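You operate a simulated robot arm through the tools that you are given. There is no shell and no other tool. Be economical: measure what you need, move in short steps, check, and stop when the job is done.

Carry out the task below with a simulated two-armed robot. There is one attempt and no reset: what you move stays moved.

TASK
Open the red-handled drawer, take the folded cloth on the top of the long table and put it away in the inside of the red-handled drawer and shut the drawer again. Shut the cream cupboard door. Open the cream cupboard drawer, take the orange block and leave it in the inside of the cream cupboard drawer and shut the drawer again. Fetch the dusting brush and set it on the cream plate on the top of the white cupboard. Pull the side table drawer open. Any order will do.

The check looks at the end state, three seconds after you hand in, the way a careful person would. Anything else that was tipped, shoved, dropped, spilled or broken makes it a failure. Flat cloth is picked up by pressing the open fingertips on it (5 to 10 N) and closing them slowly along it; thin cloth reads only 2 to 8 mm in the jaws.

THE ROBOT
Two 7-joint arms with fingered hands on one trunk, on a base that drives. Base frame: it is fixed to the floor where the robot stands at the start and does not move with it; the origin is under the middle of the robot, x ahead of it, y to its left, z up. Lengths are in mm, angles in degrees, forces in N, time in s.
The left shoulder is at the start at [70, 166, 1193], the right one opposite. With the tool pointing down near the work surface each hand reaches from about 100 to 680 mm from the robot's upright axis, wherever it stands, measured 20 degrees to its own side. Places, roughly: cream cupboard door [400, 1300, 300]; cream cupboard drawer [800, 1900, 500]; dusting brush (6x6x9 cm) [-200, -400, 400]; folded cloth (10x7x3 cm) [-1000, 2000, 800]; inside of the cream cupboard drawer [900, 1900, 500]; inside of the red-handled drawer [900, 0, 700]; orange block (3x2x5 cm) [800, 1600, 700]; plate (14x14x3 cm) [900, 100, 900]; red-handled drawer [800, 0, 700]; side table drawer [-4200, -4500, 700]. Payload 4.1 kg a hand.
Tool frame (each hand has its own): the origin (TCP) lies between the finger pads and is the grasp point; the fingertips stand 32 mm ahead of it; z points along the fingers, y is the line along which they close. The gripper opens to 108 mm. The gripper's body begins 38 mm behind the TCP. The gripper is a hand of 4 fingers: y runs from the thumb to the fingers, the wrist lies at [-16, -108, -186] in the tool frame, and closing takes about 1.5 s.
Orientation is that of the tool frame in the base frame, as a unit quaternion [w, x, y, z]. With the fingers straight down and the wrist toward the robot, the tool's x, y and z point along [0, 1, 0], [1, 0, 0] and [0, 0, -1] of the base frame.

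THE INTERFACE
- The arms move only by the tool send_rows. It takes "left_plan", "right_plan" or both (then of equal length, played together; a hand with none holds still); each is text: rows parted by semicolons, each of 6 numbers parted by spaces: the shift along the tool's x, y, z in mm, then the turn, a rotation vector about the tool's x, y, z in degrees. In form: dx dy dz rx ry rz; .... A call has 1 to 8 rows; each row is the pose to reach, as a shift and turn from the pose commanded when the call began, along the tool's axes at that moment. "left_hand" and "right_hand" are, for a hand that has rows, the gripper command, from -1 (shut) to 1 (fully open), values between in proportion, set as the call begins (left out, the last holds). Rows are played at 5 a second. More than 50 mm and 8.6 degrees between two rows, or a gripper value outside its range, and nothing of the call is played. A pose out of reach is approached as far as the arm can. The call stops where the force on the tool passes 40 N (or 10 N more than at its start, if that is more) or the arm is blocked; 0.2 s more then pass. The fingers move at their own pace (about 45 mm/s each) and stop on an object; they squeeze with about 29 N. The grip force told is the motor's: it shows also when the fingers shut on nothing. Time passes only in rows, and 0.2 s behind the last, so rows that repeat a pose let the fingers close. The reply holds the time, the measured pose of the TCP, the force on the tool along the base axes, the opening and the grip force, in the units named above and with some noise, with the torque about the TCP (base axes, N m) and any sound that the robot's microphone picked up.
- Cameras (640 x 400 px; columns grow to the right, rows downward): "scene" is now at [112.5, -34, 1392.6]; the picture's right is [-0.47, -0.88, 0.00], its down [-0.73, 0.39, -0.55] and it looks along [0.49, -0.26, -0.83] (base axes); focal length 214 px, centre (320, 200). "left" rides on the left gripper at [-64, -93, -132] in its tool frame; the picture's right is [-0.80, -0.28, 0.53], its down [0.55, -0.71, 0.45] and it looks along [0.25, 0.65, 0.72] (tool axes); focal length 247 px, centre (320, 200). "right" rides on the right gripper at [64, -93, -132] in its tool frame; the picture's right is [-0.80, 0.28, -0.53], its down [-0.55, -0.71, 0.45] and it looks along [-0.25, 0.65, 0.72] (tool axes); focal length 247 px, centre (320, 200). There is no depth. A picture from a camera that has moved, and an enlarged one, comes with that camera's place and axes in the base frame and with its lens.
- camera(camera): a new picture of that camera. The clock stands still meanwhile.
- raise_lower(by): slides the trunk up (or, below 0, down) by that many mm; the arms and the scene camera ride with it, the base frame stays. It gives what a move gives, with no picture.
- drive_base(legs): drives the robot by 1 to 6 legs, each [ahead, left, turn to the left] in mm, mm and degrees, along the robot's own axes; the way and the turn of a leg run together, so that a leg with both is an arc; at most 1500 mm and 180 degrees a leg. The arms and the cameras ride along, it lands a little off, and it stops where it bumps. It gives what a move gives.
- curl_fingers(index, middle, ring, thumb_bend, hand): sets how far each is bent, from 0 (flat) to 1 (curled in); at 0.3 the hand is open as for a grip, at 0.7 the pads meet at the TCP. One left out holds its place. A second passes; each finger stops where it meets its share of the squeeze, and holds until it gets a number again. A gripper value or a shape takes the hand back. It gives what a move gives, with no picture; readings hold the bend of each and the force on the fingers (four entries, about 0 where the hand has none), thumb and palm.
- preshape(shape, hand): the hand has 4 fingers and takes this shape, open, in about a second: jaw (thumb against the fingers, like two jaws); tri (thumb and two fingers); tip (a fingertip pinch); poke (one finger out to press); point (the index stretched); flat (the hand flat); cup (the hand cupped); fist (a fist). The gripper value then closes the fingers along that shape, each until it touches; the sizes above hold for jaw. It gives what a move gives, with no picture.
- head_to(pan, tilt): turns the head with the scene camera to pan (to the left, within 86 degrees either way) and tilt (down, from -29 to 69), counted from straight ahead of the robot. It gives what a move gives.
- inspect(camera, box): a new picture of the part [left, top, right, bottom] of that camera's present view, enlarged. The clock stands still meanwhile.
- hand_in(): hands the job in; it is judged then, once.

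Work in short steps. Places have to be worked out from the pictures, the camera data and where the tool is seen: move nearer, look again, correct. Check each grasp and each placing, and mend what went wrong. You have 186 turns and 154 pictures in all, those below and enlarged ones among them. Open the grippers and draw the arms clear of the work before you hand the job in, unless the task says otherwise; then end with one line.

The tools are called after "Call:" as a command line: name --argument value ..., lists and objects as JSON in quotes. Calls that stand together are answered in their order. send_rows: Moves the arms, as the interface text tells. Its arguments: {"type":"object","properties":{"left_plan":{"type":"string"},"left_hand":{"type":"number"},"right_plan":{"type":"string"},"right_hand":{"type":"number"}},"required":[]} The other tools are called the same way: raise_lower (by) slides the trunk up or down; preshape (shape, hand) gives the hand a shape; curl_fingers (index, middle, ring, thumb_bend, hand) moves the fingers one by one; drive_base (legs) drives the base; head_to (pan, tilt) turns the head that bears the scene camera; camera (camera) takes a picture; inspect (camera, box) takes an enlarged picture of a part of a camera's view; hand_in () hands the job in.

At the start:

```text
t: 0.0
left_tool_pos: [519.7, 225.6, 1142.6]
left_tool_rot: [0.001, 0.707, 0.707, -0.001]
left_contact_force: [0.5, -0.3, 0.4]
left_wrist_torque: [0.04, 0.0, 0.03]
left_gripper_width: 107.5
left_gripper_force: 0.2
left_shape: jaw
left_bend: [0.3, 0.3, 0.3, 0.3]
left_finger forces: [0.1, 0.0, 0.1, 0.0, 0.0, 0.0]
right_tool_pos: [647.4, -263.1, 1108.7]
right_tool_rot: [0.0, 0.707, 0.707, 0.0]
right_contact_force: [-0.2, -0.4, 0.8]
right_wrist_torque: [-0.02, 0.01, 0.0]
right_gripper_width: 107.6
right_gripper_force: 0.1
right_shape: jaw
right_bend: [0.3, 0.3, 0.3, 0.3]
right_finger forces: [0.1, 0.0, 0.1, 0.0, 0.0, 0.0]
trunk travel left (down, up): [-700.0, 240.0]
robot x, y, heading: [1.2, -0.9, -0.1]
head pan, tilt: [-28.2, 56.4]
```

scene: 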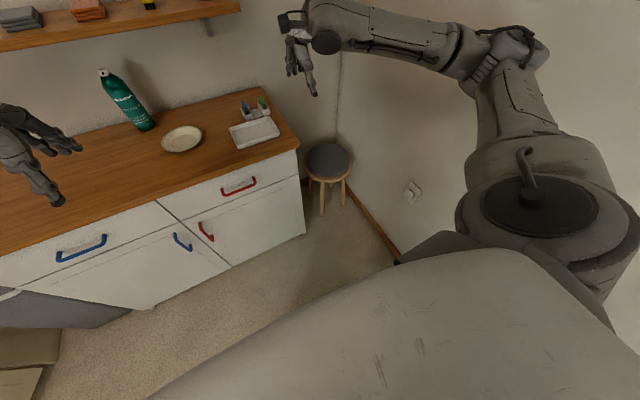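
right: 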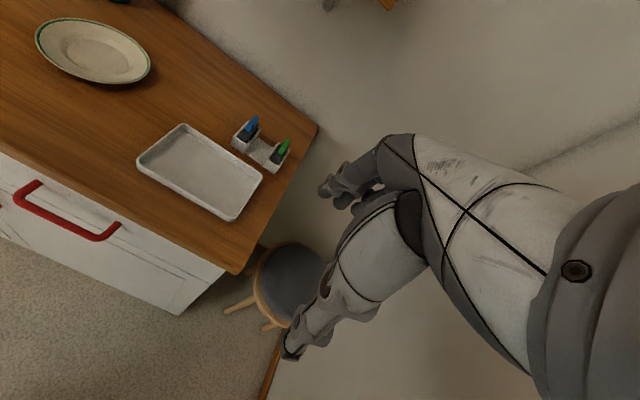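
left: 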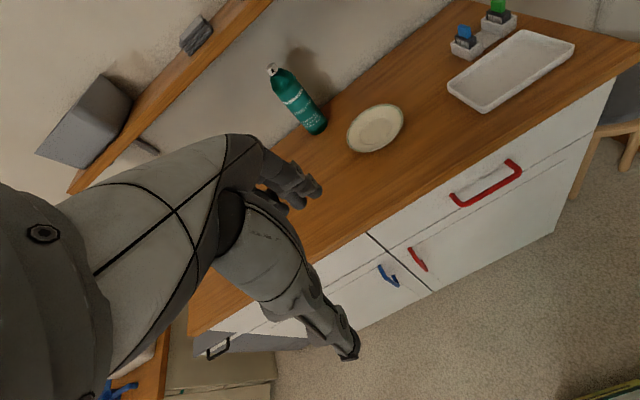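

I'll begin by surveying the surroundings with the head, looking left first.

Call:
head_to --pan 60 --tilt 35

Call:
camera --camera "scene"

Call:
head_to --pan 0 --tilt 40

Call:
camera --camera "scene"

Call:
head_to --pan -86 --tilt 45

Call:
camera --camera "scene"

```text
t: 1.6
left_tool_pos: [521.3, 226.6, 1142.1]
left_tool_rot: [0.001, 0.708, 0.706, 0.0]
left_contact_force: [0.1, 1.0, -0.5]
left_wrist_torque: [-0.02, 0.01, -0.04]
left_gripper_width: 107.6
left_gripper_force: 0.1
left_shape: jaw
left_bend: [0.3, 0.3, 0.3, 0.3]
left_finger forces: [0.0, 0.1, 0.0, 0.0, 0.1, 0.0]
right_tool_pos: [647.4, -262.5, 1107.8]
right_tool_rot: [0.0, 0.707, 0.708, 0.0]
right_contact_force: [-0.6, -0.3, 0.0]
right_wrist_torque: [0.02, 0.01, 0.0]
right_gripper_width: 107.5
right_gripper_force: 0.1
right_shape: jaw
right_bend: [0.3, 0.3, 0.3, 0.3]
right_finger forces: [0.0, 0.0, 0.1, 0.0, 0.0, 0.0]
trunk travel left (down, up): [-700.0, 240.0]
robot x, y, heading: [3.3, 1.9, 0.1]
head pan, tilt: [60.0, 35.0]
```

```text
150 pictures are left
camera scene: at [94.3, 75.5, 1422.6], right [0.87, -0.5, 0.0], down [-0.29, -0.5, -0.82], along [0.41, 0.71, -0.57], focal length 214 px, centre (320, 200)
```

scene: 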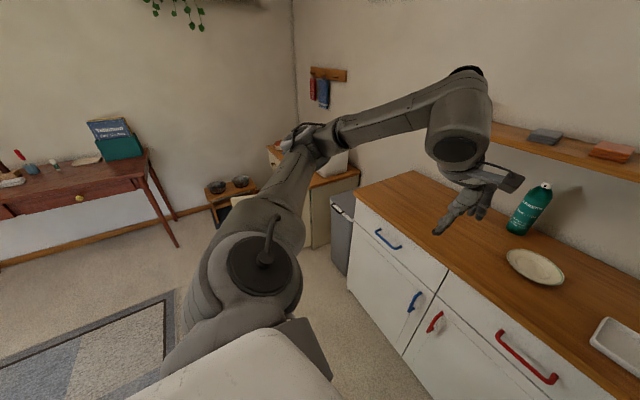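

```text
t: 2.9
left_tool_pos: [521.8, 225.8, 1141.9]
left_tool_rot: [0.001, 0.707, 0.708, 0.0]
left_contact_force: [-0.1, 0.1, -0.7]
left_wrist_torque: [-0.01, -0.02, 0.01]
left_gripper_width: 107.5
left_gripper_force: 0.1
left_shape: jaw
left_bend: [0.3, 0.3, 0.3, 0.3]
left_finger forces: [0.0, 0.1, 0.0, 0.0, 0.1, 0.0]
right_tool_pos: [648.0, -263.0, 1108.5]
right_tool_rot: [-0.001, 0.707, 0.707, 0.0]
right_contact_force: [-0.1, 0.5, 0.6]
right_wrist_torque: [0.01, -0.02, -0.01]
right_gripper_width: 107.5
right_gripper_force: 0.1
right_shape: jaw
right_bend: [0.3, 0.3, 0.3, 0.3]
right_finger forces: [0.1, 0.0, 0.1, 0.0, 0.1, 0.1]
trunk travel left (down, up): [-700.0, 240.0]
robot x, y, heading: [0.6, 4.1, -0.0]
head pan, tilt: [0.0, 40.0]
```

```text
149 pictures are left
camera scene: at [135.3, -0.6, 1415.1], right [0.0, -1.0, 0.0], down [-0.64, 0.0, -0.77], along [0.77, 0.0, -0.64], focal length 214 px, centre (320, 200)
```

scene: 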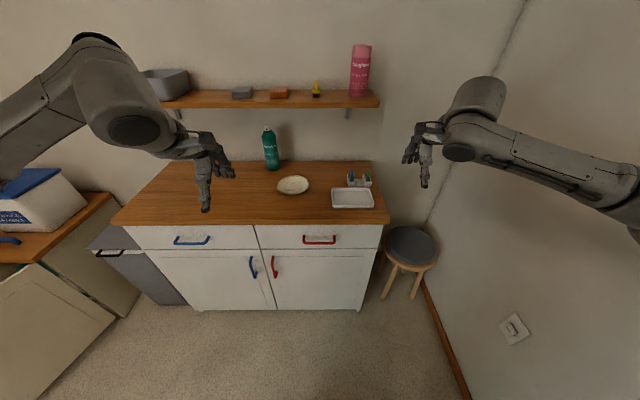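

```text
t: 4.5
left_tool_pos: [519.9, 225.0, 1142.8]
left_tool_rot: [0.0, 0.708, 0.707, 0.0]
left_contact_force: [0.1, 0.7, -1.1]
left_wrist_torque: [-0.02, 0.02, -0.03]
left_gripper_width: 107.8
left_gripper_force: 0.1
left_shape: jaw
left_bend: [0.3, 0.3, 0.3, 0.3]
left_finger forces: [0.0, 0.0, 0.1, 0.0, 0.0, 0.0]
right_tool_pos: [646.9, -263.0, 1107.6]
right_tool_rot: [0.0, 0.707, 0.707, -0.001]
right_contact_force: [0.0, 0.0, 0.9]
right_wrist_torque: [0.02, -0.03, 0.01]
right_gripper_width: 107.5
right_gripper_force: 0.0
right_shape: jaw
right_bend: [0.3, 0.3, 0.3, 0.3]
right_finger forces: [0.1, 0.0, 0.1, 0.1, 0.0, 0.0]
trunk travel left (down, up): [-700.0, 240.0]
robot x, y, heading: [0.1, 2.4, 0.2]
head pan, tilt: [-85.9, 45.0]
```

```text
148 pictures are left
camera scene: at [56.1, -81.8, 1407.8], right [-1.0, -0.07, 0.0], down [-0.05, 0.71, -0.71], along [0.05, -0.71, -0.71], focal length 214 px, centre (320, 200)
```

scene: 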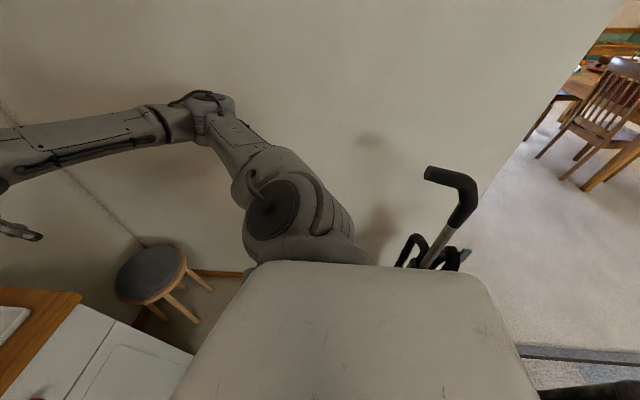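

The cupboard's red handle triangulates to about (675, 0, 770). I'll tuck both arms nearer the body before moving the base to find the brush.

Call:
send_rows --right_plan "0 -45 0 0 0 0; 0 -90 0 0 0 0; 0 -135 0 0 0 0; 0 -180 0 0 0 0; 0 -225 0 0 0 0; 0 -250 0 0 0 0" --left_plan "0 -20 0 0 0 0; 0 -40 0 0 0 0; 0 -60 0 0 0 0; 0 -80 0 0 0 0; 0 -100 0 0 0 0; 0 -120 0 0 0 0"

Call:
camera --camera "scene"

Call:
camera --camera "right"

```text
t: 5.9
left_tool_pos: [399.7, 225.7, 1142.3]
left_tool_rot: [0.0, 0.706, 0.708, -0.001]
left_contact_force: [-1.2, -0.1, 0.1]
left_wrist_torque: [0.03, -0.02, 0.01]
left_gripper_width: 107.9
left_gripper_force: 0.2
left_shape: jaw
left_bend: [0.3, 0.3, 0.3, 0.3]
left_finger forces: [0.1, 0.0, 0.0, 0.0, 0.0, 0.1]
right_tool_pos: [511.4, -279.2, 1125.5]
right_tool_rot: [0.0, 0.708, 0.707, 0.0]
right_contact_force: [-0.1, 0.6, 0.8]
right_wrist_torque: [0.02, -0.01, -0.01]
right_gripper_width: 107.7
right_gripper_force: 0.1
right_shape: jaw
right_bend: [0.3, 0.3, 0.3, 0.3]
right_finger forces: [0.0, 0.1, 0.0, 0.0, 0.0, 0.0]
right hand out of reach, approached as far as the arm can: row 3, 4, 5, 6
trunk travel left (down, up): [-700.0, 240.0]
robot x, y, heading: [0.1, -0.2, 0.2]
head pan, tilt: [-85.9, 45.0]
```

```text
147 pictures are left
camera scene: at [54.2, -82.2, 1407.9], right [-1.0, -0.07, 0.0], down [-0.05, 0.71, -0.71], along [0.05, -0.71, -0.71], focal length 214 px, centre (320, 200)
```

scene: 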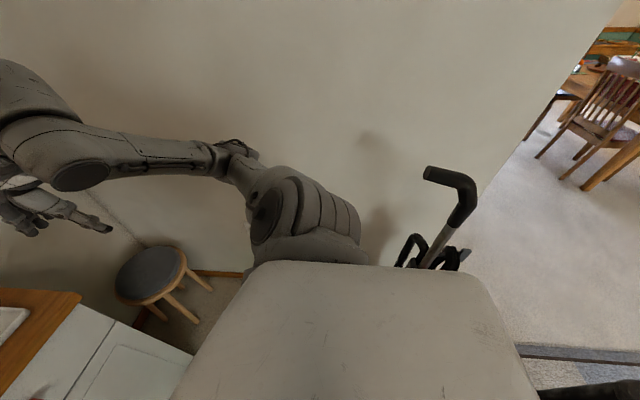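

```text
146 pictures are left
camera right: at [417.9, -214.3, 1256.4], right [0.28, -0.8, 0.53], down [-0.71, -0.55, -0.45], along [0.65, -0.25, -0.72], focal length 247 px, centre (320, 200)
```

right: 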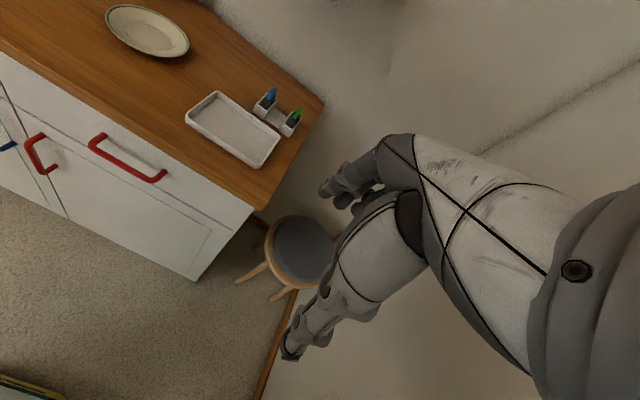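

The wall is about 0.7 m to the right and something with a black handle stands at right-rear. I'll move left and turn right to look at it.

Call:
drive_base --legs '[[0, 400, 0], [0, 0, -100]]'

Call:
head_to --pan -10 --tilt 45

Call:
camera --camera "scene"

```text
t: 12.7
left_tool_pos: [147.0, -33.7, 1141.6]
left_tool_rot: [0.0, 0.995, -0.097, 0.0]
left_contact_force: [0.5, -0.7, -0.2]
left_wrist_torque: [0.0, -0.07, 0.0]
left_gripper_width: 107.9
left_gripper_force: 0.0
left_shape: jaw
left_bend: [0.3, 0.3, 0.3, 0.3]
left_finger forces: [0.0, 0.0, 0.1, 0.1, 0.1, 0.1]
right_tool_pos: [-370.1, -48.1, 1124.2]
right_tool_rot: [0.0, 0.995, -0.097, 0.0]
right_contact_force: [0.1, 0.4, 0.7]
right_wrist_torque: [0.0, 0.0, -0.01]
right_gripper_width: 107.9
right_gripper_force: 0.0
right_shape: jaw
right_bend: [0.3, 0.3, 0.3, 0.3]
right_finger forces: [0.1, 0.0, 0.0, 0.1, 0.1, 0.1]
trunk travel left (down, up): [-700.0, 240.0]
robot x, y, heading: [-2.8, 403.1, -101.2]
head pan, tilt: [-85.9, 45.0]
```

```text
t: 14.2
left_tool_pos: [146.2, -33.9, 1141.9]
left_tool_rot: [0.0, 0.995, -0.096, 0.0]
left_contact_force: [-0.2, 0.2, -0.3]
left_wrist_torque: [-0.01, 0.02, 0.0]
left_gripper_width: 107.8
left_gripper_force: 0.1
left_shape: jaw
left_bend: [0.3, 0.3, 0.3, 0.3]
left_finger forces: [0.0, 0.0, 0.0, 0.0, 0.1, 0.0]
right_tool_pos: [-370.4, -47.7, 1123.7]
right_tool_rot: [-0.001, 0.995, -0.096, 0.0]
right_contact_force: [-1.1, -0.4, 0.1]
right_wrist_torque: [-0.02, -0.03, -0.02]
right_gripper_width: 107.9
right_gripper_force: 0.0
right_shape: jaw
right_bend: [0.3, 0.3, 0.3, 0.3]
right_finger forces: [0.1, 0.1, 0.0, 0.0, 0.0, 0.0]
trunk travel left (down, up): [-700.0, 240.0]
robot x, y, heading: [3.1, 402.1, -101.2]
head pan, tilt: [-10.0, 45.0]
```

```text
145 pictures are left
camera scene: at [-38.0, 276.6, 1407.8], right [-0.93, 0.36, 0.0], down [0.25, 0.66, -0.71], along [-0.25, -0.66, -0.71], focal length 214 px, centre (320, 200)
```

scene: 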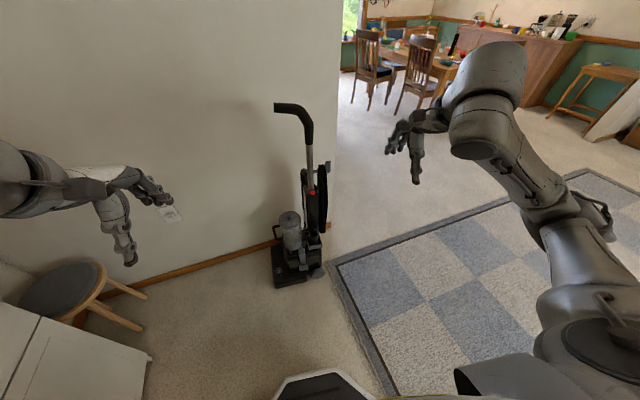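

An upright vacuum stands at the wall's end; the brush may be on it. Zooming in.

Call:
inspect --camera "scene" --box '[240, 90, 360, 300]'

Call:
inspect --camera "scene" --box '[400, 0, 640, 150]'

```text
1.90 times, centred on (300, 195) of scene
camera zoom: at [-38.0, 276.6, 1407.8], right [-0.93, 0.36, 0.0], down [0.25, 0.66, -0.71], along [-0.25, -0.66, -0.71], focal length 408 px, centre (358, 210)
```

zoom: 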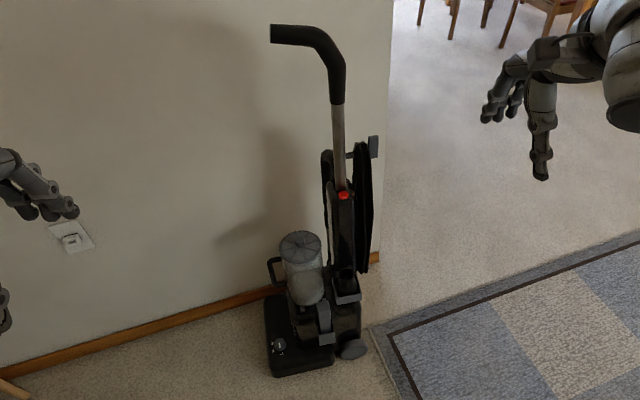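

```text
2.67 times, centred on (520, 75) of scene
camera zoom: at [-38.0, 276.6, 1407.8], right [-0.93, 0.36, 0.0], down [0.25, 0.66, -0.71], along [-0.25, -0.66, -0.71], focal length 572 px, centre (-213, 533)
```

zoom: 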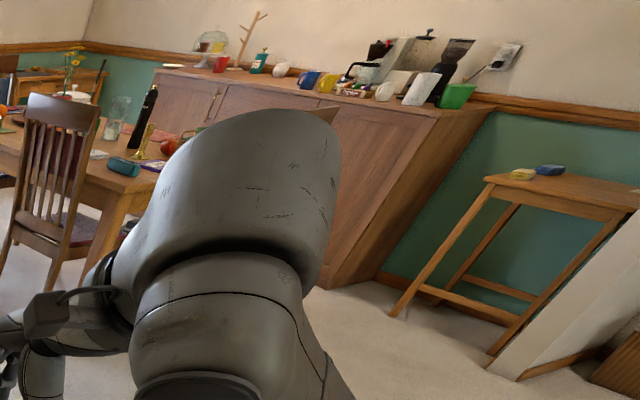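

The brush is probably in the gray holder near pixel (314,240), roughly (-250,-380,400). I'll go 180 mm closer and look down at it.

Call:
drive_base --legs '[[180, 0, 0]]'

Call:
head_to --pan -10 --tilt 60

Call:
inspect --camera "scene" --box '[230, 70, 410, 300]'

Call:
camera --camera "right"

```text
t: 15.7
left_tool_pos: [112.1, -208.5, 1141.4]
left_tool_rot: [0.0, 0.995, -0.096, 0.0]
left_contact_force: [0.2, 0.3, 0.0]
left_wrist_torque: [0.0, -0.02, 0.0]
left_gripper_width: 107.5
left_gripper_force: 0.1
left_shape: jaw
left_bend: [0.3, 0.3, 0.3, 0.3]
left_finger forces: [0.1, 0.1, 0.0, 0.0, 0.0, 0.0]
right_tool_pos: [-404.7, -223.3, 1125.2]
right_tool_rot: [0.0, 0.995, -0.095, -0.001]
right_contact_force: [-0.1, -0.3, -0.2]
right_wrist_torque: [0.02, -0.01, 0.01]
right_gripper_width: 107.9
right_gripper_force: 0.0
right_shape: jaw
right_bend: [0.3, 0.3, 0.3, 0.3]
right_finger forces: [0.1, 0.1, 0.1, 0.1, 0.0, 0.0]
trunk travel left (down, up): [-700.0, 240.0]
robot x, y, heading: [-30.0, 230.0, -101.1]
head pan, tilt: [-10.0, 45.0]
```

```text
t: 16.4
left_tool_pos: [111.6, -208.5, 1141.4]
left_tool_rot: [0.0, 0.995, -0.096, 0.0]
left_contact_force: [0.6, 0.1, -1.3]
left_wrist_torque: [0.02, 0.02, 0.0]
left_gripper_width: 107.7
left_gripper_force: 0.1
left_shape: jaw
left_bend: [0.3, 0.3, 0.3, 0.3]
left_finger forces: [0.0, 0.1, 0.0, 0.1, 0.0, 0.1]
right_tool_pos: [-404.3, -224.0, 1124.4]
right_tool_rot: [-0.001, 0.995, -0.095, 0.0]
right_contact_force: [0.1, 0.5, -0.6]
right_wrist_torque: [0.01, 0.0, 0.0]
right_gripper_width: 108.0
right_gripper_force: 0.1
right_shape: jaw
right_bend: [0.3, 0.3, 0.3, 0.3]
right_finger forces: [0.0, 0.0, 0.0, 0.0, 0.1, 0.0]
trunk travel left (down, up): [-700.0, 240.0]
robot x, y, heading: [-34.7, 229.4, -100.9]
head pan, tilt: [-10.0, 60.0]
```

```text
1.74 times, centred on (320, 185) of scene
camera zoom: at [-67.0, 114.6, 1388.4], right [-0.93, 0.36, 0.0], down [0.31, 0.81, -0.5], along [-0.18, -0.47, -0.87], focal length 373 px, centre (320, 226)
```

zoom: 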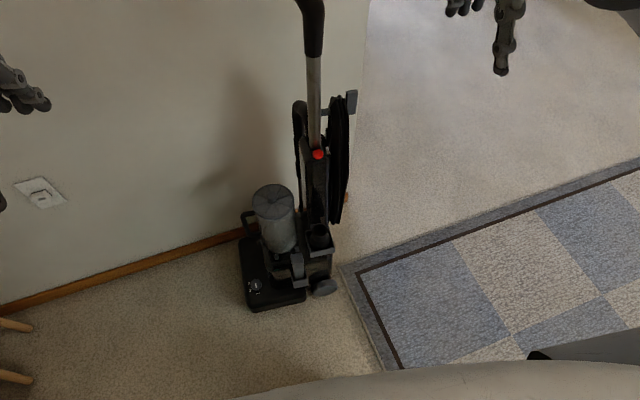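

```text
141 pictures are left
camera right: at [-324.7, -145.0, 1255.9], right [-0.84, -0.13, 0.53], down [-0.4, 0.8, -0.45], along [-0.37, -0.59, -0.72], focal length 247 px, centre (320, 200)
```

right: 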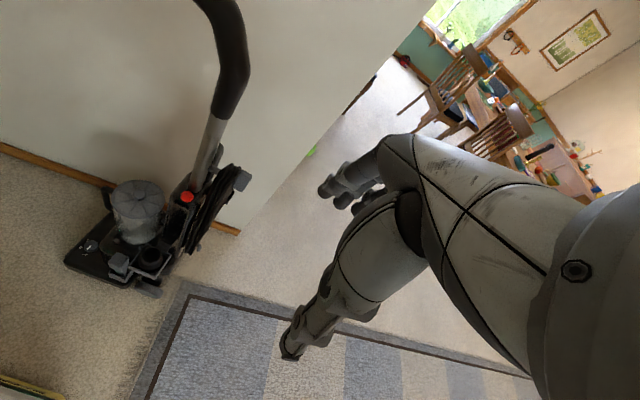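

Call:
inspect --camera "right" --box '[50, 150, 270, 310]'

Call:
inspect --camera "scene" --box '[265, 130, 345, 260]'

```text
2.50 times, centred on (160, 230) of right
camera zoom: at [-324.7, -145.0, 1255.9], right [-0.84, -0.13, 0.53], down [-0.4, 0.8, -0.45], along [-0.37, -0.59, -0.72], focal length 617 px, centre (720, 125)
```

zoom: 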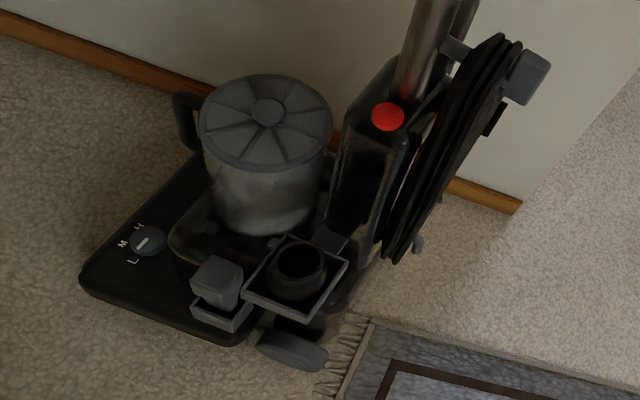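

```text
3.08 times, centred on (305, 195) of scene
camera zoom: at [-67.0, 114.6, 1388.4], right [-0.93, 0.36, 0.0], down [0.31, 0.81, -0.5], along [-0.18, -0.47, -0.87], focal length 660 px, centre (366, 215)
```

zoom: 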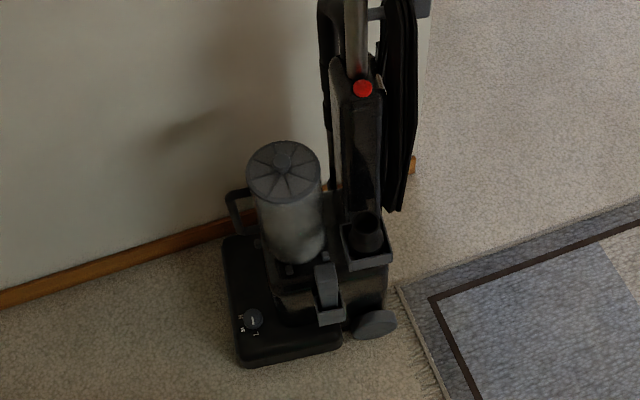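

The brush appears to be the black round tool standing in the larger holder tray, top around (-249,-361,480). I'll lower the trunk 350 to get closer views.

Call:
raise_lower --by -350

Call:
head_to --pan -10 --tilt 45

Call:
camera --camera "scene"

Call:
camera --camera "right"

```text
t: 19.9
left_tool_pos: [111.6, -209.1, 790.6]
left_tool_rot: [0.0, 0.995, -0.096, 0.001]
left_contact_force: [-0.5, -0.4, -0.1]
left_wrist_torque: [0.01, 0.01, 0.01]
left_gripper_width: 107.8
left_gripper_force: 0.0
left_shape: jaw
left_bend: [0.3, 0.3, 0.3, 0.3]
left_finger forces: [0.0, 0.0, 0.0, 0.0, 0.0, 0.0]
right_tool_pos: [-404.2, -223.7, 774.0]
right_tool_rot: [-0.001, 0.995, -0.096, 0.001]
right_contact_force: [1.4, 0.3, -0.1]
right_wrist_torque: [0.05, 0.01, -0.01]
right_gripper_width: 107.7
right_gripper_force: 0.1
right_shape: jaw
right_bend: [0.3, 0.3, 0.3, 0.3]
right_finger forces: [0.0, 0.0, 0.0, 0.1, 0.1, 0.0]
trunk travel left (down, up): [-350.0, 590.0]
robot x, y, heading: [-28.0, 225.7, -100.9]
head pan, tilt: [-10.0, 60.0]
```

```text
t: 20.6
left_tool_pos: [111.4, -208.4, 791.4]
left_tool_rot: [0.0, 0.995, -0.096, -0.001]
left_contact_force: [-0.6, -0.1, -1.0]
left_wrist_torque: [-0.01, 0.0, 0.02]
left_gripper_width: 107.9
left_gripper_force: 0.1
left_shape: jaw
left_bend: [0.3, 0.3, 0.3, 0.3]
left_finger forces: [0.0, 0.0, 0.0, 0.0, 0.1, 0.0]
right_tool_pos: [-404.6, -222.4, 775.5]
right_tool_rot: [-0.001, 0.995, -0.095, 0.0]
right_contact_force: [0.4, -1.1, 0.6]
right_wrist_torque: [0.01, 0.02, 0.03]
right_gripper_width: 107.9
right_gripper_force: 0.0
right_shape: jaw
right_bend: [0.3, 0.3, 0.3, 0.3]
right_finger forces: [0.0, 0.1, 0.0, 0.0, 0.1, 0.0]
trunk travel left (down, up): [-350.0, 590.0]
robot x, y, heading: [-32.0, 227.4, -101.2]
head pan, tilt: [-10.0, 45.0]
```

```text
138 pictures are left
camera scene: at [-72.1, 101.2, 1057.8], right [-0.93, 0.36, 0.0], down [0.25, 0.66, -0.71], along [-0.25, -0.66, -0.71], focal length 214 px, centre (320, 200)
```

scene: 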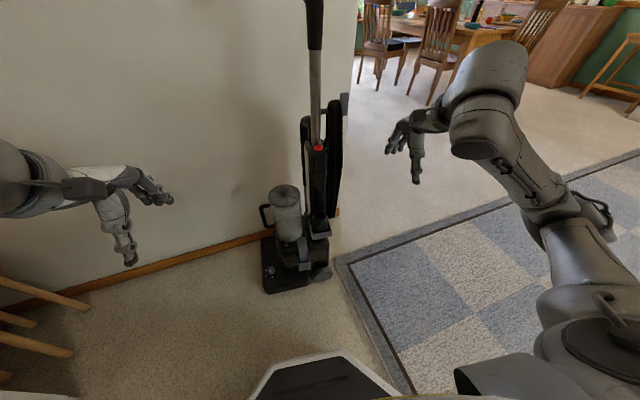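

```text
137 pictures are left
camera right: at [-324.7, -144.8, 906.0], right [-0.84, -0.13, 0.53], down [-0.4, 0.8, -0.45], along [-0.37, -0.59, -0.72], focal length 247 px, centre (320, 200)
```

right: 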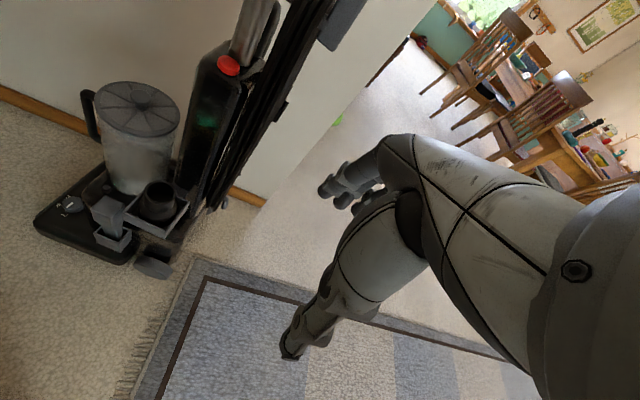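

Call:
inspect --camera "right" --box '[70, 140, 230, 290]'

Call:
inspect --camera "scene" --box '[260, 170, 360, 290]'

```text
2.67 times, centred on (150, 215) of right
camera zoom: at [-324.7, -144.8, 906.0], right [-0.84, -0.13, 0.53], down [-0.4, 0.8, -0.45], along [-0.37, -0.59, -0.72], focal length 659 px, centre (773, 160)
```

zoom: 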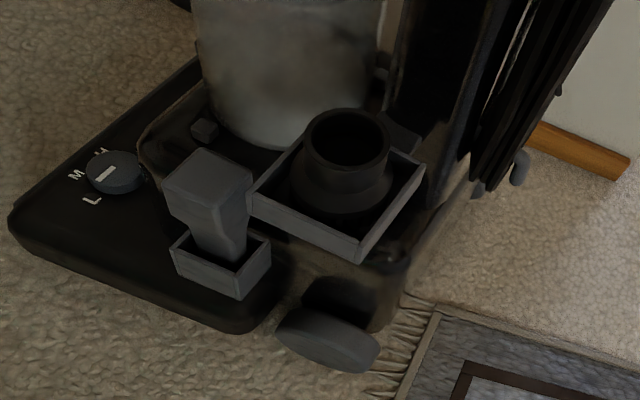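

```text
3.33 times, centred on (310, 230) of scene
camera zoom: at [-72.1, 101.2, 1057.8], right [-0.93, 0.36, 0.0], down [0.25, 0.66, -0.71], along [-0.25, -0.66, -0.71], focal length 715 px, centre (353, 100)
```

zoom: 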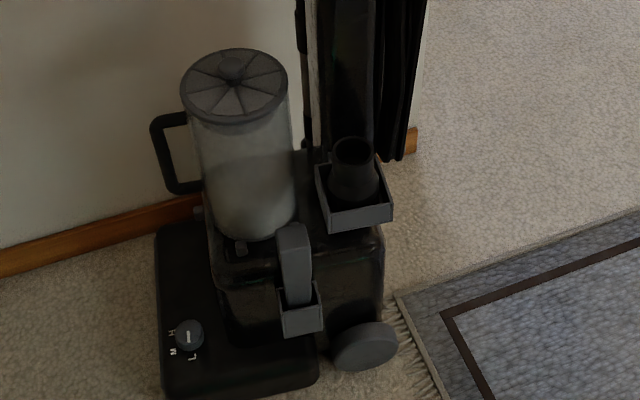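

Brush neck is ~44 mm wide, top near (-252,-352,497), sitting in a tray whose rim is ~z 425; the column stands right behind it. I'll yaw the right hand so it closes parallel to the column (rotating in place first).

Call:
send_rows --right_plan "0 0 0 0 0 -8.5; 0 0 0 0 0 -17; 0 0 0 0 0 -25.5; 0 0 0 0 0 -34; 0 0 0 0 0 -42.5; 0 0 0 0 0 -51; 0 0 0 0 0 -59.5; 0 0 0 0 0 -68" --right_hand 1

```text
t: 22.4
left_tool_pos: [111.6, -209.4, 791.9]
left_tool_rot: [0.001, 0.995, -0.096, 0.0]
left_contact_force: [0.3, 0.2, -0.4]
left_wrist_torque: [-0.02, 0.04, 0.0]
left_gripper_width: 107.7
left_gripper_force: 0.1
left_shape: jaw
left_bend: [0.3, 0.3, 0.3, 0.3]
left_finger forces: [0.0, 0.0, 0.0, 0.0, 0.0, 0.1]
right_tool_pos: [-404.3, -223.8, 774.2]
right_tool_rot: [0.0, 0.878, 0.479, 0.0]
right_contact_force: [0.8, 0.5, 0.1]
right_wrist_torque: [0.03, -0.02, 0.0]
right_gripper_width: 107.8
right_gripper_force: 0.0
right_shape: jaw
right_bend: [0.3, 0.3, 0.3, 0.3]
right_finger forces: [0.1, 0.1, 0.0, 0.0, 0.1, 0.0]
trunk travel left (down, up): [-350.0, 590.0]
robot x, y, heading: [-31.6, 226.4, -101.1]
head pan, tilt: [-10.0, 45.0]
```

Reached. Now I finish the yaw, add a 25° tilt and move in front of/above the brush, staying clear of the column.

Call:
send_rows --right_plan "6.4 29 17 -0.8 -4.1 -3.6; 12.9 58 33 -1.6 -8.2 -7.2; 19.3 87 50 -2.4 -12.3 -10.8; 25.7 116 67 -3.2 -16.5 -14.5; 32 146 83 -4 -20.6 -18.1; 38.6 175 100 -4.8 -24.7 -21.7"

Call:
camera --camera "scene"

Call:
camera --camera "right"

```text
t: 23.8
left_tool_pos: [112.7, -208.7, 791.7]
left_tool_rot: [-0.001, 0.995, -0.096, 0.0]
left_contact_force: [0.3, 0.1, 0.8]
left_wrist_torque: [-0.03, 0.02, -0.03]
left_gripper_width: 107.7
left_gripper_force: 0.1
left_shape: jaw
left_bend: [0.3, 0.3, 0.3, 0.3]
left_finger forces: [0.1, 0.1, 0.0, 0.0, 0.1, 0.0]
right_tool_pos: [-235.4, -286.7, 675.0]
right_tool_rot: [0.137, 0.753, 0.622, -0.167]
right_contact_force: [0.0, 0.4, -0.9]
right_wrist_torque: [0.0, 0.03, 0.01]
right_gripper_width: 107.7
right_gripper_force: 0.1
right_shape: jaw
right_bend: [0.3, 0.3, 0.3, 0.3]
right_finger forces: [0.0, 0.0, 0.0, 0.1, 0.0, 0.0]
trunk travel left (down, up): [-350.0, 590.0]
robot x, y, heading: [-32.0, 223.4, -101.0]
head pan, tilt: [-10.0, 45.0]
```

```text
134 pictures are left
camera scene: at [-72.0, 100.9, 1057.8], right [-0.93, 0.36, 0.0], down [0.25, 0.66, -0.71], along [-0.25, -0.66, -0.71], focal length 214 px, centre (320, 200)
```

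scene: 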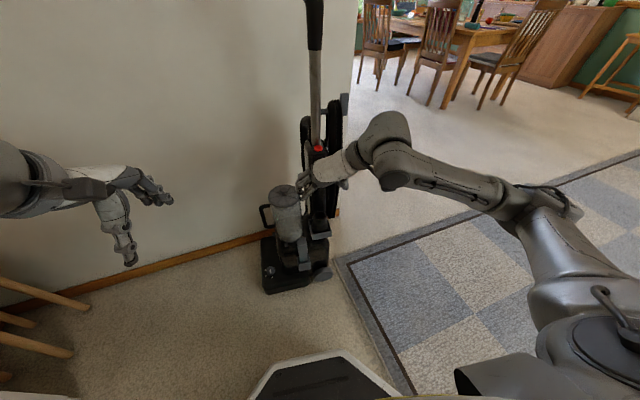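

```text
133 pictures are left
camera right: at [-306.4, -157.2, 765.9], right [0.18, -0.54, 0.82], down [-0.82, -0.54, -0.17], along [0.54, -0.64, -0.55], focal length 247 px, centre (320, 200)
```

right: 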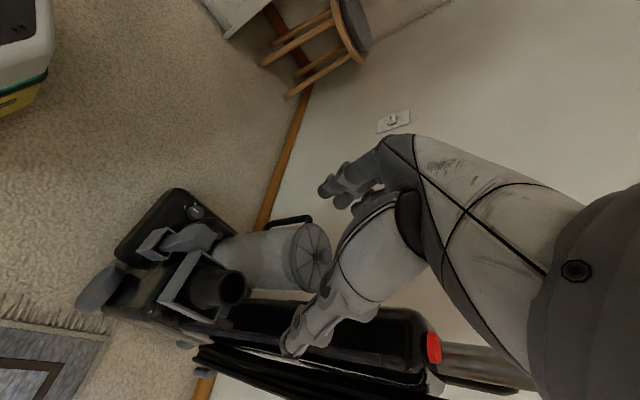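

Consistent: brush top at (-251,-348,497). I'll come down along the tool axis halfway and check alignment.

Call:
send_rows --right_plan "12 -1 40 0 0 0; 22 -3 80 0 0 0; 22 -3 120 0 0 0"

Call:
camera --camera "right"

Call:
inspect --camera "scene" --box '[260, 130, 420, 290]'

```text
t: 24.6
left_tool_pos: [112.1, -208.1, 791.8]
left_tool_rot: [0.0, 0.995, -0.096, 0.0]
left_contact_force: [0.3, 0.8, -0.1]
left_wrist_torque: [-0.01, -0.01, 0.01]
left_gripper_width: 107.7
left_gripper_force: 0.0
left_shape: jaw
left_bend: [0.3, 0.3, 0.3, 0.3]
left_finger forces: [0.0, 0.0, 0.1, 0.0, 0.1, 0.0]
right_tool_pos: [-245.7, -316.8, 556.6]
right_tool_rot: [0.137, 0.753, 0.622, -0.167]
right_contact_force: [-0.7, -0.5, -1.1]
right_wrist_torque: [0.0, -0.03, 0.04]
right_gripper_width: 108.0
right_gripper_force: 0.0
right_shape: jaw
right_bend: [0.3, 0.3, 0.3, 0.3]
right_finger forces: [0.0, 0.0, 0.0, 0.1, 0.1, 0.1]
trunk travel left (down, up): [-350.0, 590.0]
robot x, y, heading: [-36.4, 226.9, -101.0]
head pan, tilt: [-10.0, 45.0]
```

```text
132 pictures are left
camera right: at [-315.9, -187.4, 648.5], right [0.18, -0.54, 0.82], down [-0.82, -0.54, -0.17], along [0.54, -0.64, -0.55], focal length 247 px, centre (320, 200)
```

right: 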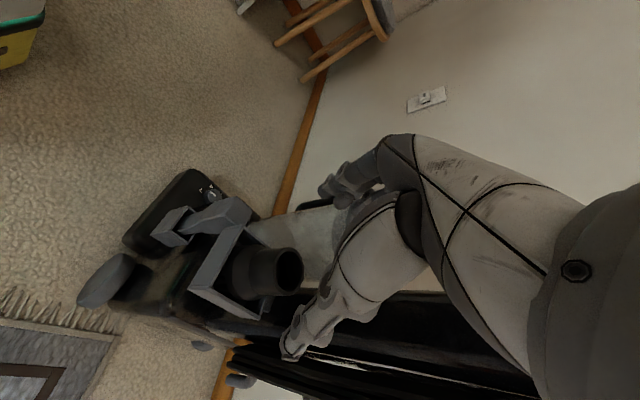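

```text
2.50 times, centred on (340, 210) of scene
camera zoom: at [-72.2, 100.8, 1057.8], right [-0.93, 0.36, 0.0], down [0.25, 0.66, -0.71], along [-0.25, -0.66, -0.71], focal length 536 px, centre (270, 175)
```

zoom: 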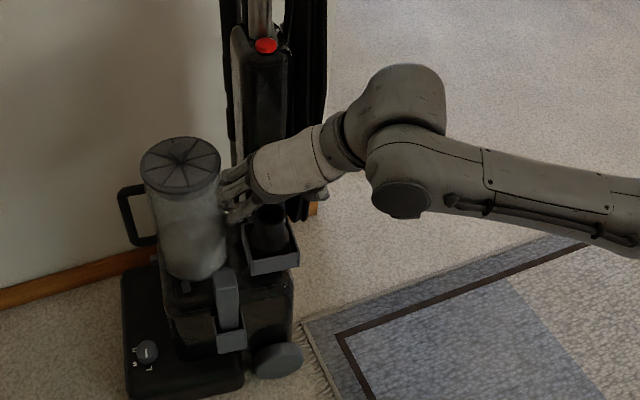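

Thumb and fingers straddle the neck. I'll descend the last ~80 mm and close slowly.

Call:
send_rows --right_plan "2 0 30 0 0 0; 4 0 60 0 0 0; 4 0 80 0 0 0"

Call:
camera --camera "right"

```text
t: 25.4
left_tool_pos: [111.4, -208.8, 791.1]
left_tool_rot: [0.0, 0.995, -0.097, -0.001]
left_contact_force: [-1.0, 0.9, 0.0]
left_wrist_torque: [0.01, 0.0, 0.01]
left_gripper_width: 107.6
left_gripper_force: 0.0
left_shape: jaw
left_bend: [0.3, 0.3, 0.3, 0.3]
left_finger forces: [0.1, 0.0, 0.0, 0.1, 0.0, 0.0]
right_tool_pos: [-250.9, -346.0, 481.7]
right_tool_rot: [0.138, 0.753, 0.621, -0.167]
right_contact_force: [-0.2, -1.1, -0.3]
right_wrist_torque: [0.0, -0.02, 0.0]
right_gripper_width: 107.9
right_gripper_force: 0.1
right_shape: jaw
right_bend: [0.3, 0.3, 0.3, 0.3]
right_finger forces: [0.0, 0.0, 0.0, 0.0, 0.0, 0.0]
trunk travel left (down, up): [-350.0, 590.0]
robot x, y, heading: [-34.0, 228.8, -101.2]
head pan, tilt: [-10.0, 45.0]
```

```text
130 pictures are left
camera right: at [-320.3, -216.4, 574.0], right [0.18, -0.54, 0.82], down [-0.82, -0.54, -0.17], along [0.54, -0.64, -0.55], focal length 247 px, centre (320, 200)
```

right: 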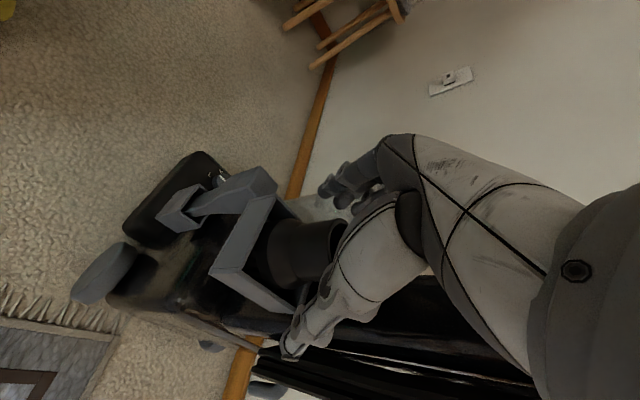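

Neck is between thumb and fingers. Closing.

Call:
send_rows --right_plan "0 0 0 0 0 0; 0 0 0 0 0 0; 0 0 0 0 0 0; 0 0 0 0 0 0; 0 0 0 0 0 0; 0 0 0 0 0 0; 0 0 0 0 0 0; 0 0 0 0 0 0" --right_hand -1

Call:
camera --camera "right"

```text
t: 27.2
left_tool_pos: [112.5, -208.7, 791.3]
left_tool_rot: [0.0, 0.995, -0.096, 0.0]
left_contact_force: [0.5, -0.2, -0.4]
left_wrist_torque: [0.04, -0.03, -0.03]
left_gripper_width: 107.9
left_gripper_force: 0.1
left_shape: jaw
left_bend: [0.3, 0.3, 0.3, 0.3]
left_finger forces: [0.1, 0.0, 0.0, 0.0, 0.1, 0.0]
right_tool_pos: [-249.8, -346.1, 482.2]
right_tool_rot: [0.137, 0.753, 0.622, -0.166]
right_contact_force: [-0.3, -0.1, 2.3]
right_wrist_torque: [0.03, -0.09, -0.01]
right_gripper_width: 36.2
right_gripper_force: 29.2
right_shape: jaw
right_bend: [0.74, 0.52, 0.57, 0.74]
right_finger forces: [15.5, 8.2, 2.7, 0.0, 24.0, 0.0]
trunk travel left (down, up): [-350.0, 590.0]
robot x, y, heading: [-35.1, 224.1, -101.1]
head pan, tilt: [-10.0, 45.0]
```

```text
129 pictures are left
camera right: at [-320.2, -216.2, 574.7], right [0.18, -0.54, 0.82], down [-0.82, -0.54, -0.17], along [0.54, -0.64, -0.55], focal length 247 px, centre (320, 200)
```

right: 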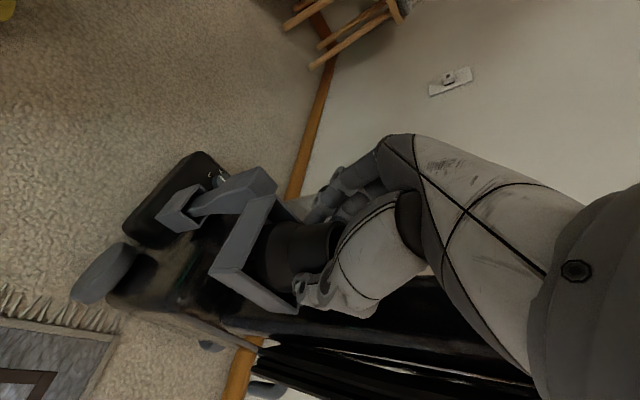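

Gripped (36 mm, 29 N). Lifting straight up.

Call:
send_rows --right_plan "-6 0 -14 0 0 0; -13 0 -27 0 0 0; -21 0 -45 0 0 0; -34 0 -73 0 0 0; -45 0 -95 0 0 0"

Call:
camera --camera "right"

```text
t: 28.4
left_tool_pos: [111.2, -209.3, 791.2]
left_tool_rot: [0.0, 0.995, -0.096, 0.0]
left_contact_force: [0.2, 0.3, -0.5]
left_wrist_torque: [0.01, -0.02, -0.04]
left_gripper_width: 107.7
left_gripper_force: 0.1
left_shape: jaw
left_bend: [0.3, 0.3, 0.3, 0.3]
left_finger forces: [0.0, 0.0, 0.0, 0.0, 0.0, 0.1]
right_tool_pos: [-252.0, -344.6, 587.6]
right_tool_rot: [0.137, 0.754, 0.621, -0.166]
right_contact_force: [-0.2, 0.5, -0.3]
right_wrist_torque: [0.05, 0.02, -0.02]
right_gripper_width: 35.8
right_gripper_force: 29.1
right_shape: jaw
right_bend: [0.74, 0.52, 0.57, 0.74]
right_finger forces: [14.1, 8.7, 2.0, 0.1, 23.7, 0.0]
trunk travel left (down, up): [-350.0, 590.0]
robot x, y, heading: [-31.9, 224.6, -100.8]
head pan, tilt: [-10.0, 45.0]
```

```text
128 pictures are left
camera right: at [-321.8, -215.6, 680.4], right [0.18, -0.54, 0.82], down [-0.82, -0.54, -0.17], along [0.54, -0.64, -0.55], focal length 247 px, centre (320, 200)
```

right: 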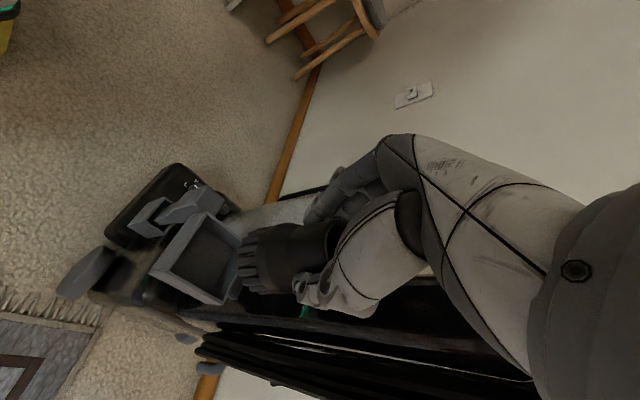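

Brush (bristles down, bottom ~77 mm below TCP) is clear. I back away from the vacuum, then raise the trunk.

Call:
drive_base --legs '[[-280, 0, 0], [0, -150, 0]]'

Call:
raise_lower --by 450

Call:
drive_base --legs '[[0, 0, 101]]'

Call:
head_to --pan 0 --tilt 45

Call:
camera --camera "scene"

```text
t: 31.4
left_tool_pos: [16.4, 98.6, 790.9]
left_tool_rot: [0.0, 0.995, -0.098, 0.002]
left_contact_force: [0.0, -0.2, 0.6]
left_wrist_torque: [-0.01, -0.02, 0.01]
left_gripper_width: 107.7
left_gripper_force: 0.0
left_shape: jaw
left_bend: [0.3, 0.3, 0.3, 0.3]
left_finger forces: [0.0, 0.1, 0.0, 0.1, 0.0, 0.0]
right_tool_pos: [-348.6, -36.8, 588.5]
right_tool_rot: [0.137, 0.755, 0.619, -0.167]
right_contact_force: [-0.2, -0.2, -0.8]
right_wrist_torque: [0.04, -0.02, 0.04]
right_gripper_width: 35.9
right_gripper_force: 29.4
right_shape: jaw
right_bend: [0.74, 0.52, 0.57, 0.74]
right_finger forces: [14.1, 8.7, 2.1, 0.0, 23.8, 0.1]
trunk travel left (down, up): [-350.0, 590.0]
robot x, y, heading: [-124.6, 536.6, -101.3]
head pan, tilt: [-10.0, 45.0]
```

```text
refused: 450 is not a number from -400 to 400
```

```text
t: 36.0
left_tool_pos: [275.9, 758.3, 790.2]
left_tool_rot: [0.001, 0.71, 0.704, 0.0]
left_contact_force: [0.8, 0.5, -0.5]
left_wrist_torque: [-0.02, -0.02, -0.02]
left_gripper_width: 107.7
left_gripper_force: 0.1
left_shape: jaw
left_bend: [0.3, 0.3, 0.3, 0.3]
left_finger forces: [0.0, 0.0, 0.0, 0.0, 0.0, 0.1]
right_tool_pos: [476.5, 425.1, 588.5]
right_tool_rot: [0.216, 0.004, 0.976, -0.001]
right_contact_force: [-0.4, 0.6, -0.9]
right_wrist_torque: [0.0, 0.03, -0.01]
right_gripper_width: 35.6
right_gripper_force: 28.6
right_shape: jaw
right_bend: [0.74, 0.52, 0.57, 0.74]
right_finger forces: [13.7, 8.9, 2.1, 0.1, 23.7, 0.0]
trunk travel left (down, up): [-350.0, 590.0]
robot x, y, heading: [-126.8, 538.4, -0.4]
head pan, tilt: [-10.0, 45.0]
```

```text
t: 36.7
left_tool_pos: [274.8, 758.1, 791.5]
left_tool_rot: [0.0, 0.71, 0.704, 0.0]
left_contact_force: [-0.4, 0.5, 0.1]
left_wrist_torque: [0.01, 0.03, 0.02]
left_gripper_width: 107.5
left_gripper_force: 0.0
left_shape: jaw
left_bend: [0.3, 0.3, 0.3, 0.3]
left_finger forces: [0.0, 0.0, 0.1, 0.0, 0.1, 0.0]
right_tool_pos: [476.4, 425.3, 588.2]
right_tool_rot: [0.216, 0.003, 0.976, 0.0]
right_contact_force: [0.0, 0.2, -1.1]
right_wrist_torque: [0.02, 0.01, -0.01]
right_gripper_width: 35.6
right_gripper_force: 28.8
right_shape: jaw
right_bend: [0.74, 0.52, 0.57, 0.74]
right_finger forces: [13.8, 8.8, 2.0, 0.0, 23.7, 0.0]
trunk travel left (down, up): [-350.0, 590.0]
robot x, y, heading: [-129.4, 536.7, -0.4]
head pan, tilt: [0.0, 45.0]
```

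```text
127 pictures are left
camera scene: at [5.0, 533.2, 1057.8], right [-0.01, -1.0, 0.0], down [-0.71, 0.01, -0.71], along [0.71, -0.01, -0.71], focal length 214 px, centre (320, 200)
```

scene: 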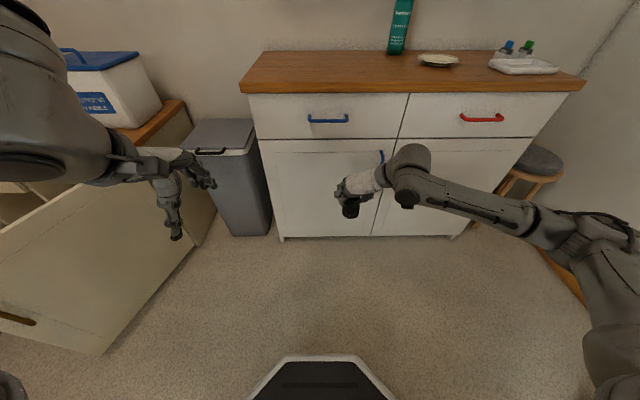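

The turn was safe even though the raise was refused. Now raise by 400 and move right to align with the plate.

Call:
raise_lower --by 400

Call:
drive_base --legs '[[0, -310, 0.4], [200, 0, 0]]'

Call:
camera --camera "scene"

Call:
camera --camera "right"

```text
t: 40.6
left_tool_pos: [274.5, 758.2, 1190.9]
left_tool_rot: [-0.001, 0.711, 0.704, 0.0]
left_contact_force: [0.3, 0.3, 0.1]
left_wrist_torque: [0.0, 0.0, -0.01]
left_gripper_width: 107.8
left_gripper_force: 0.0
left_shape: jaw
left_bend: [0.3, 0.3, 0.3, 0.3]
left_finger forces: [0.1, 0.1, 0.0, 0.0, 0.0, 0.0]
right_tool_pos: [476.6, 425.9, 988.5]
right_tool_rot: [0.216, 0.004, 0.976, -0.002]
right_contact_force: [0.3, -0.3, -0.5]
right_wrist_torque: [0.02, 0.0, -0.01]
right_gripper_width: 35.5
right_gripper_force: 29.3
right_shape: jaw
right_bend: [0.74, 0.52, 0.58, 0.74]
right_finger forces: [13.8, 8.8, 2.0, 0.0, 23.6, 0.0]
trunk travel left (down, up): [-750.0, 190.0]
robot x, y, heading: [-126.0, 534.5, -0.6]
head pan, tilt: [0.0, 45.0]
```

```text
t: 43.8
left_tool_pos: [470.7, 452.7, 1190.7]
left_tool_rot: [0.001, 0.709, 0.705, 0.0]
left_contact_force: [0.2, -0.4, -0.3]
left_wrist_torque: [0.01, -0.03, -0.03]
left_gripper_width: 107.9
left_gripper_force: 0.1
left_shape: jaw
left_bend: [0.3, 0.3, 0.3, 0.3]
left_finger forces: [0.1, 0.0, 0.1, 0.1, 0.0, 0.1]
right_tool_pos: [671.3, 120.1, 988.0]
right_tool_rot: [0.215, 0.002, 0.977, -0.001]
right_contact_force: [0.0, -0.7, -1.2]
right_wrist_torque: [0.03, 0.01, 0.01]
right_gripper_width: 35.6
right_gripper_force: 29.4
right_shape: jaw
right_bend: [0.74, 0.52, 0.58, 0.74]
right_finger forces: [13.9, 9.0, 2.1, 0.0, 23.8, 0.1]
trunk travel left (down, up): [-750.0, 190.0]
robot x, y, heading: [69.8, 229.8, -0.5]
head pan, tilt: [0.0, 45.0]
```

```text
126 pictures are left
camera scene: at [200.4, 227.6, 1457.9], right [-0.01, -1.0, 0.0], down [-0.71, 0.01, -0.71], along [0.71, -0.01, -0.71], focal length 214 px, centre (320, 200)
```

scene: 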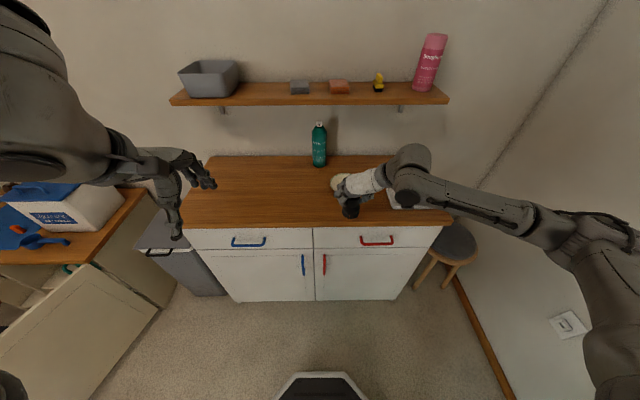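

```text
125 pictures are left
camera right: at [556.2, 28.5, 1080.3], right [0.5, 0.28, 0.82], down [0.68, -0.71, -0.17], along [0.53, 0.65, -0.55], focal length 247 px, centre (320, 200)
```

right: 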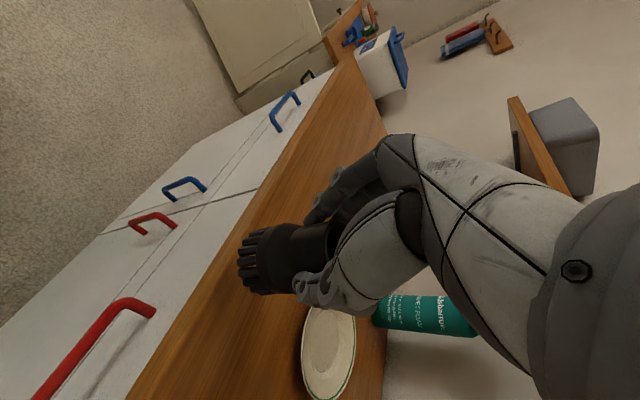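

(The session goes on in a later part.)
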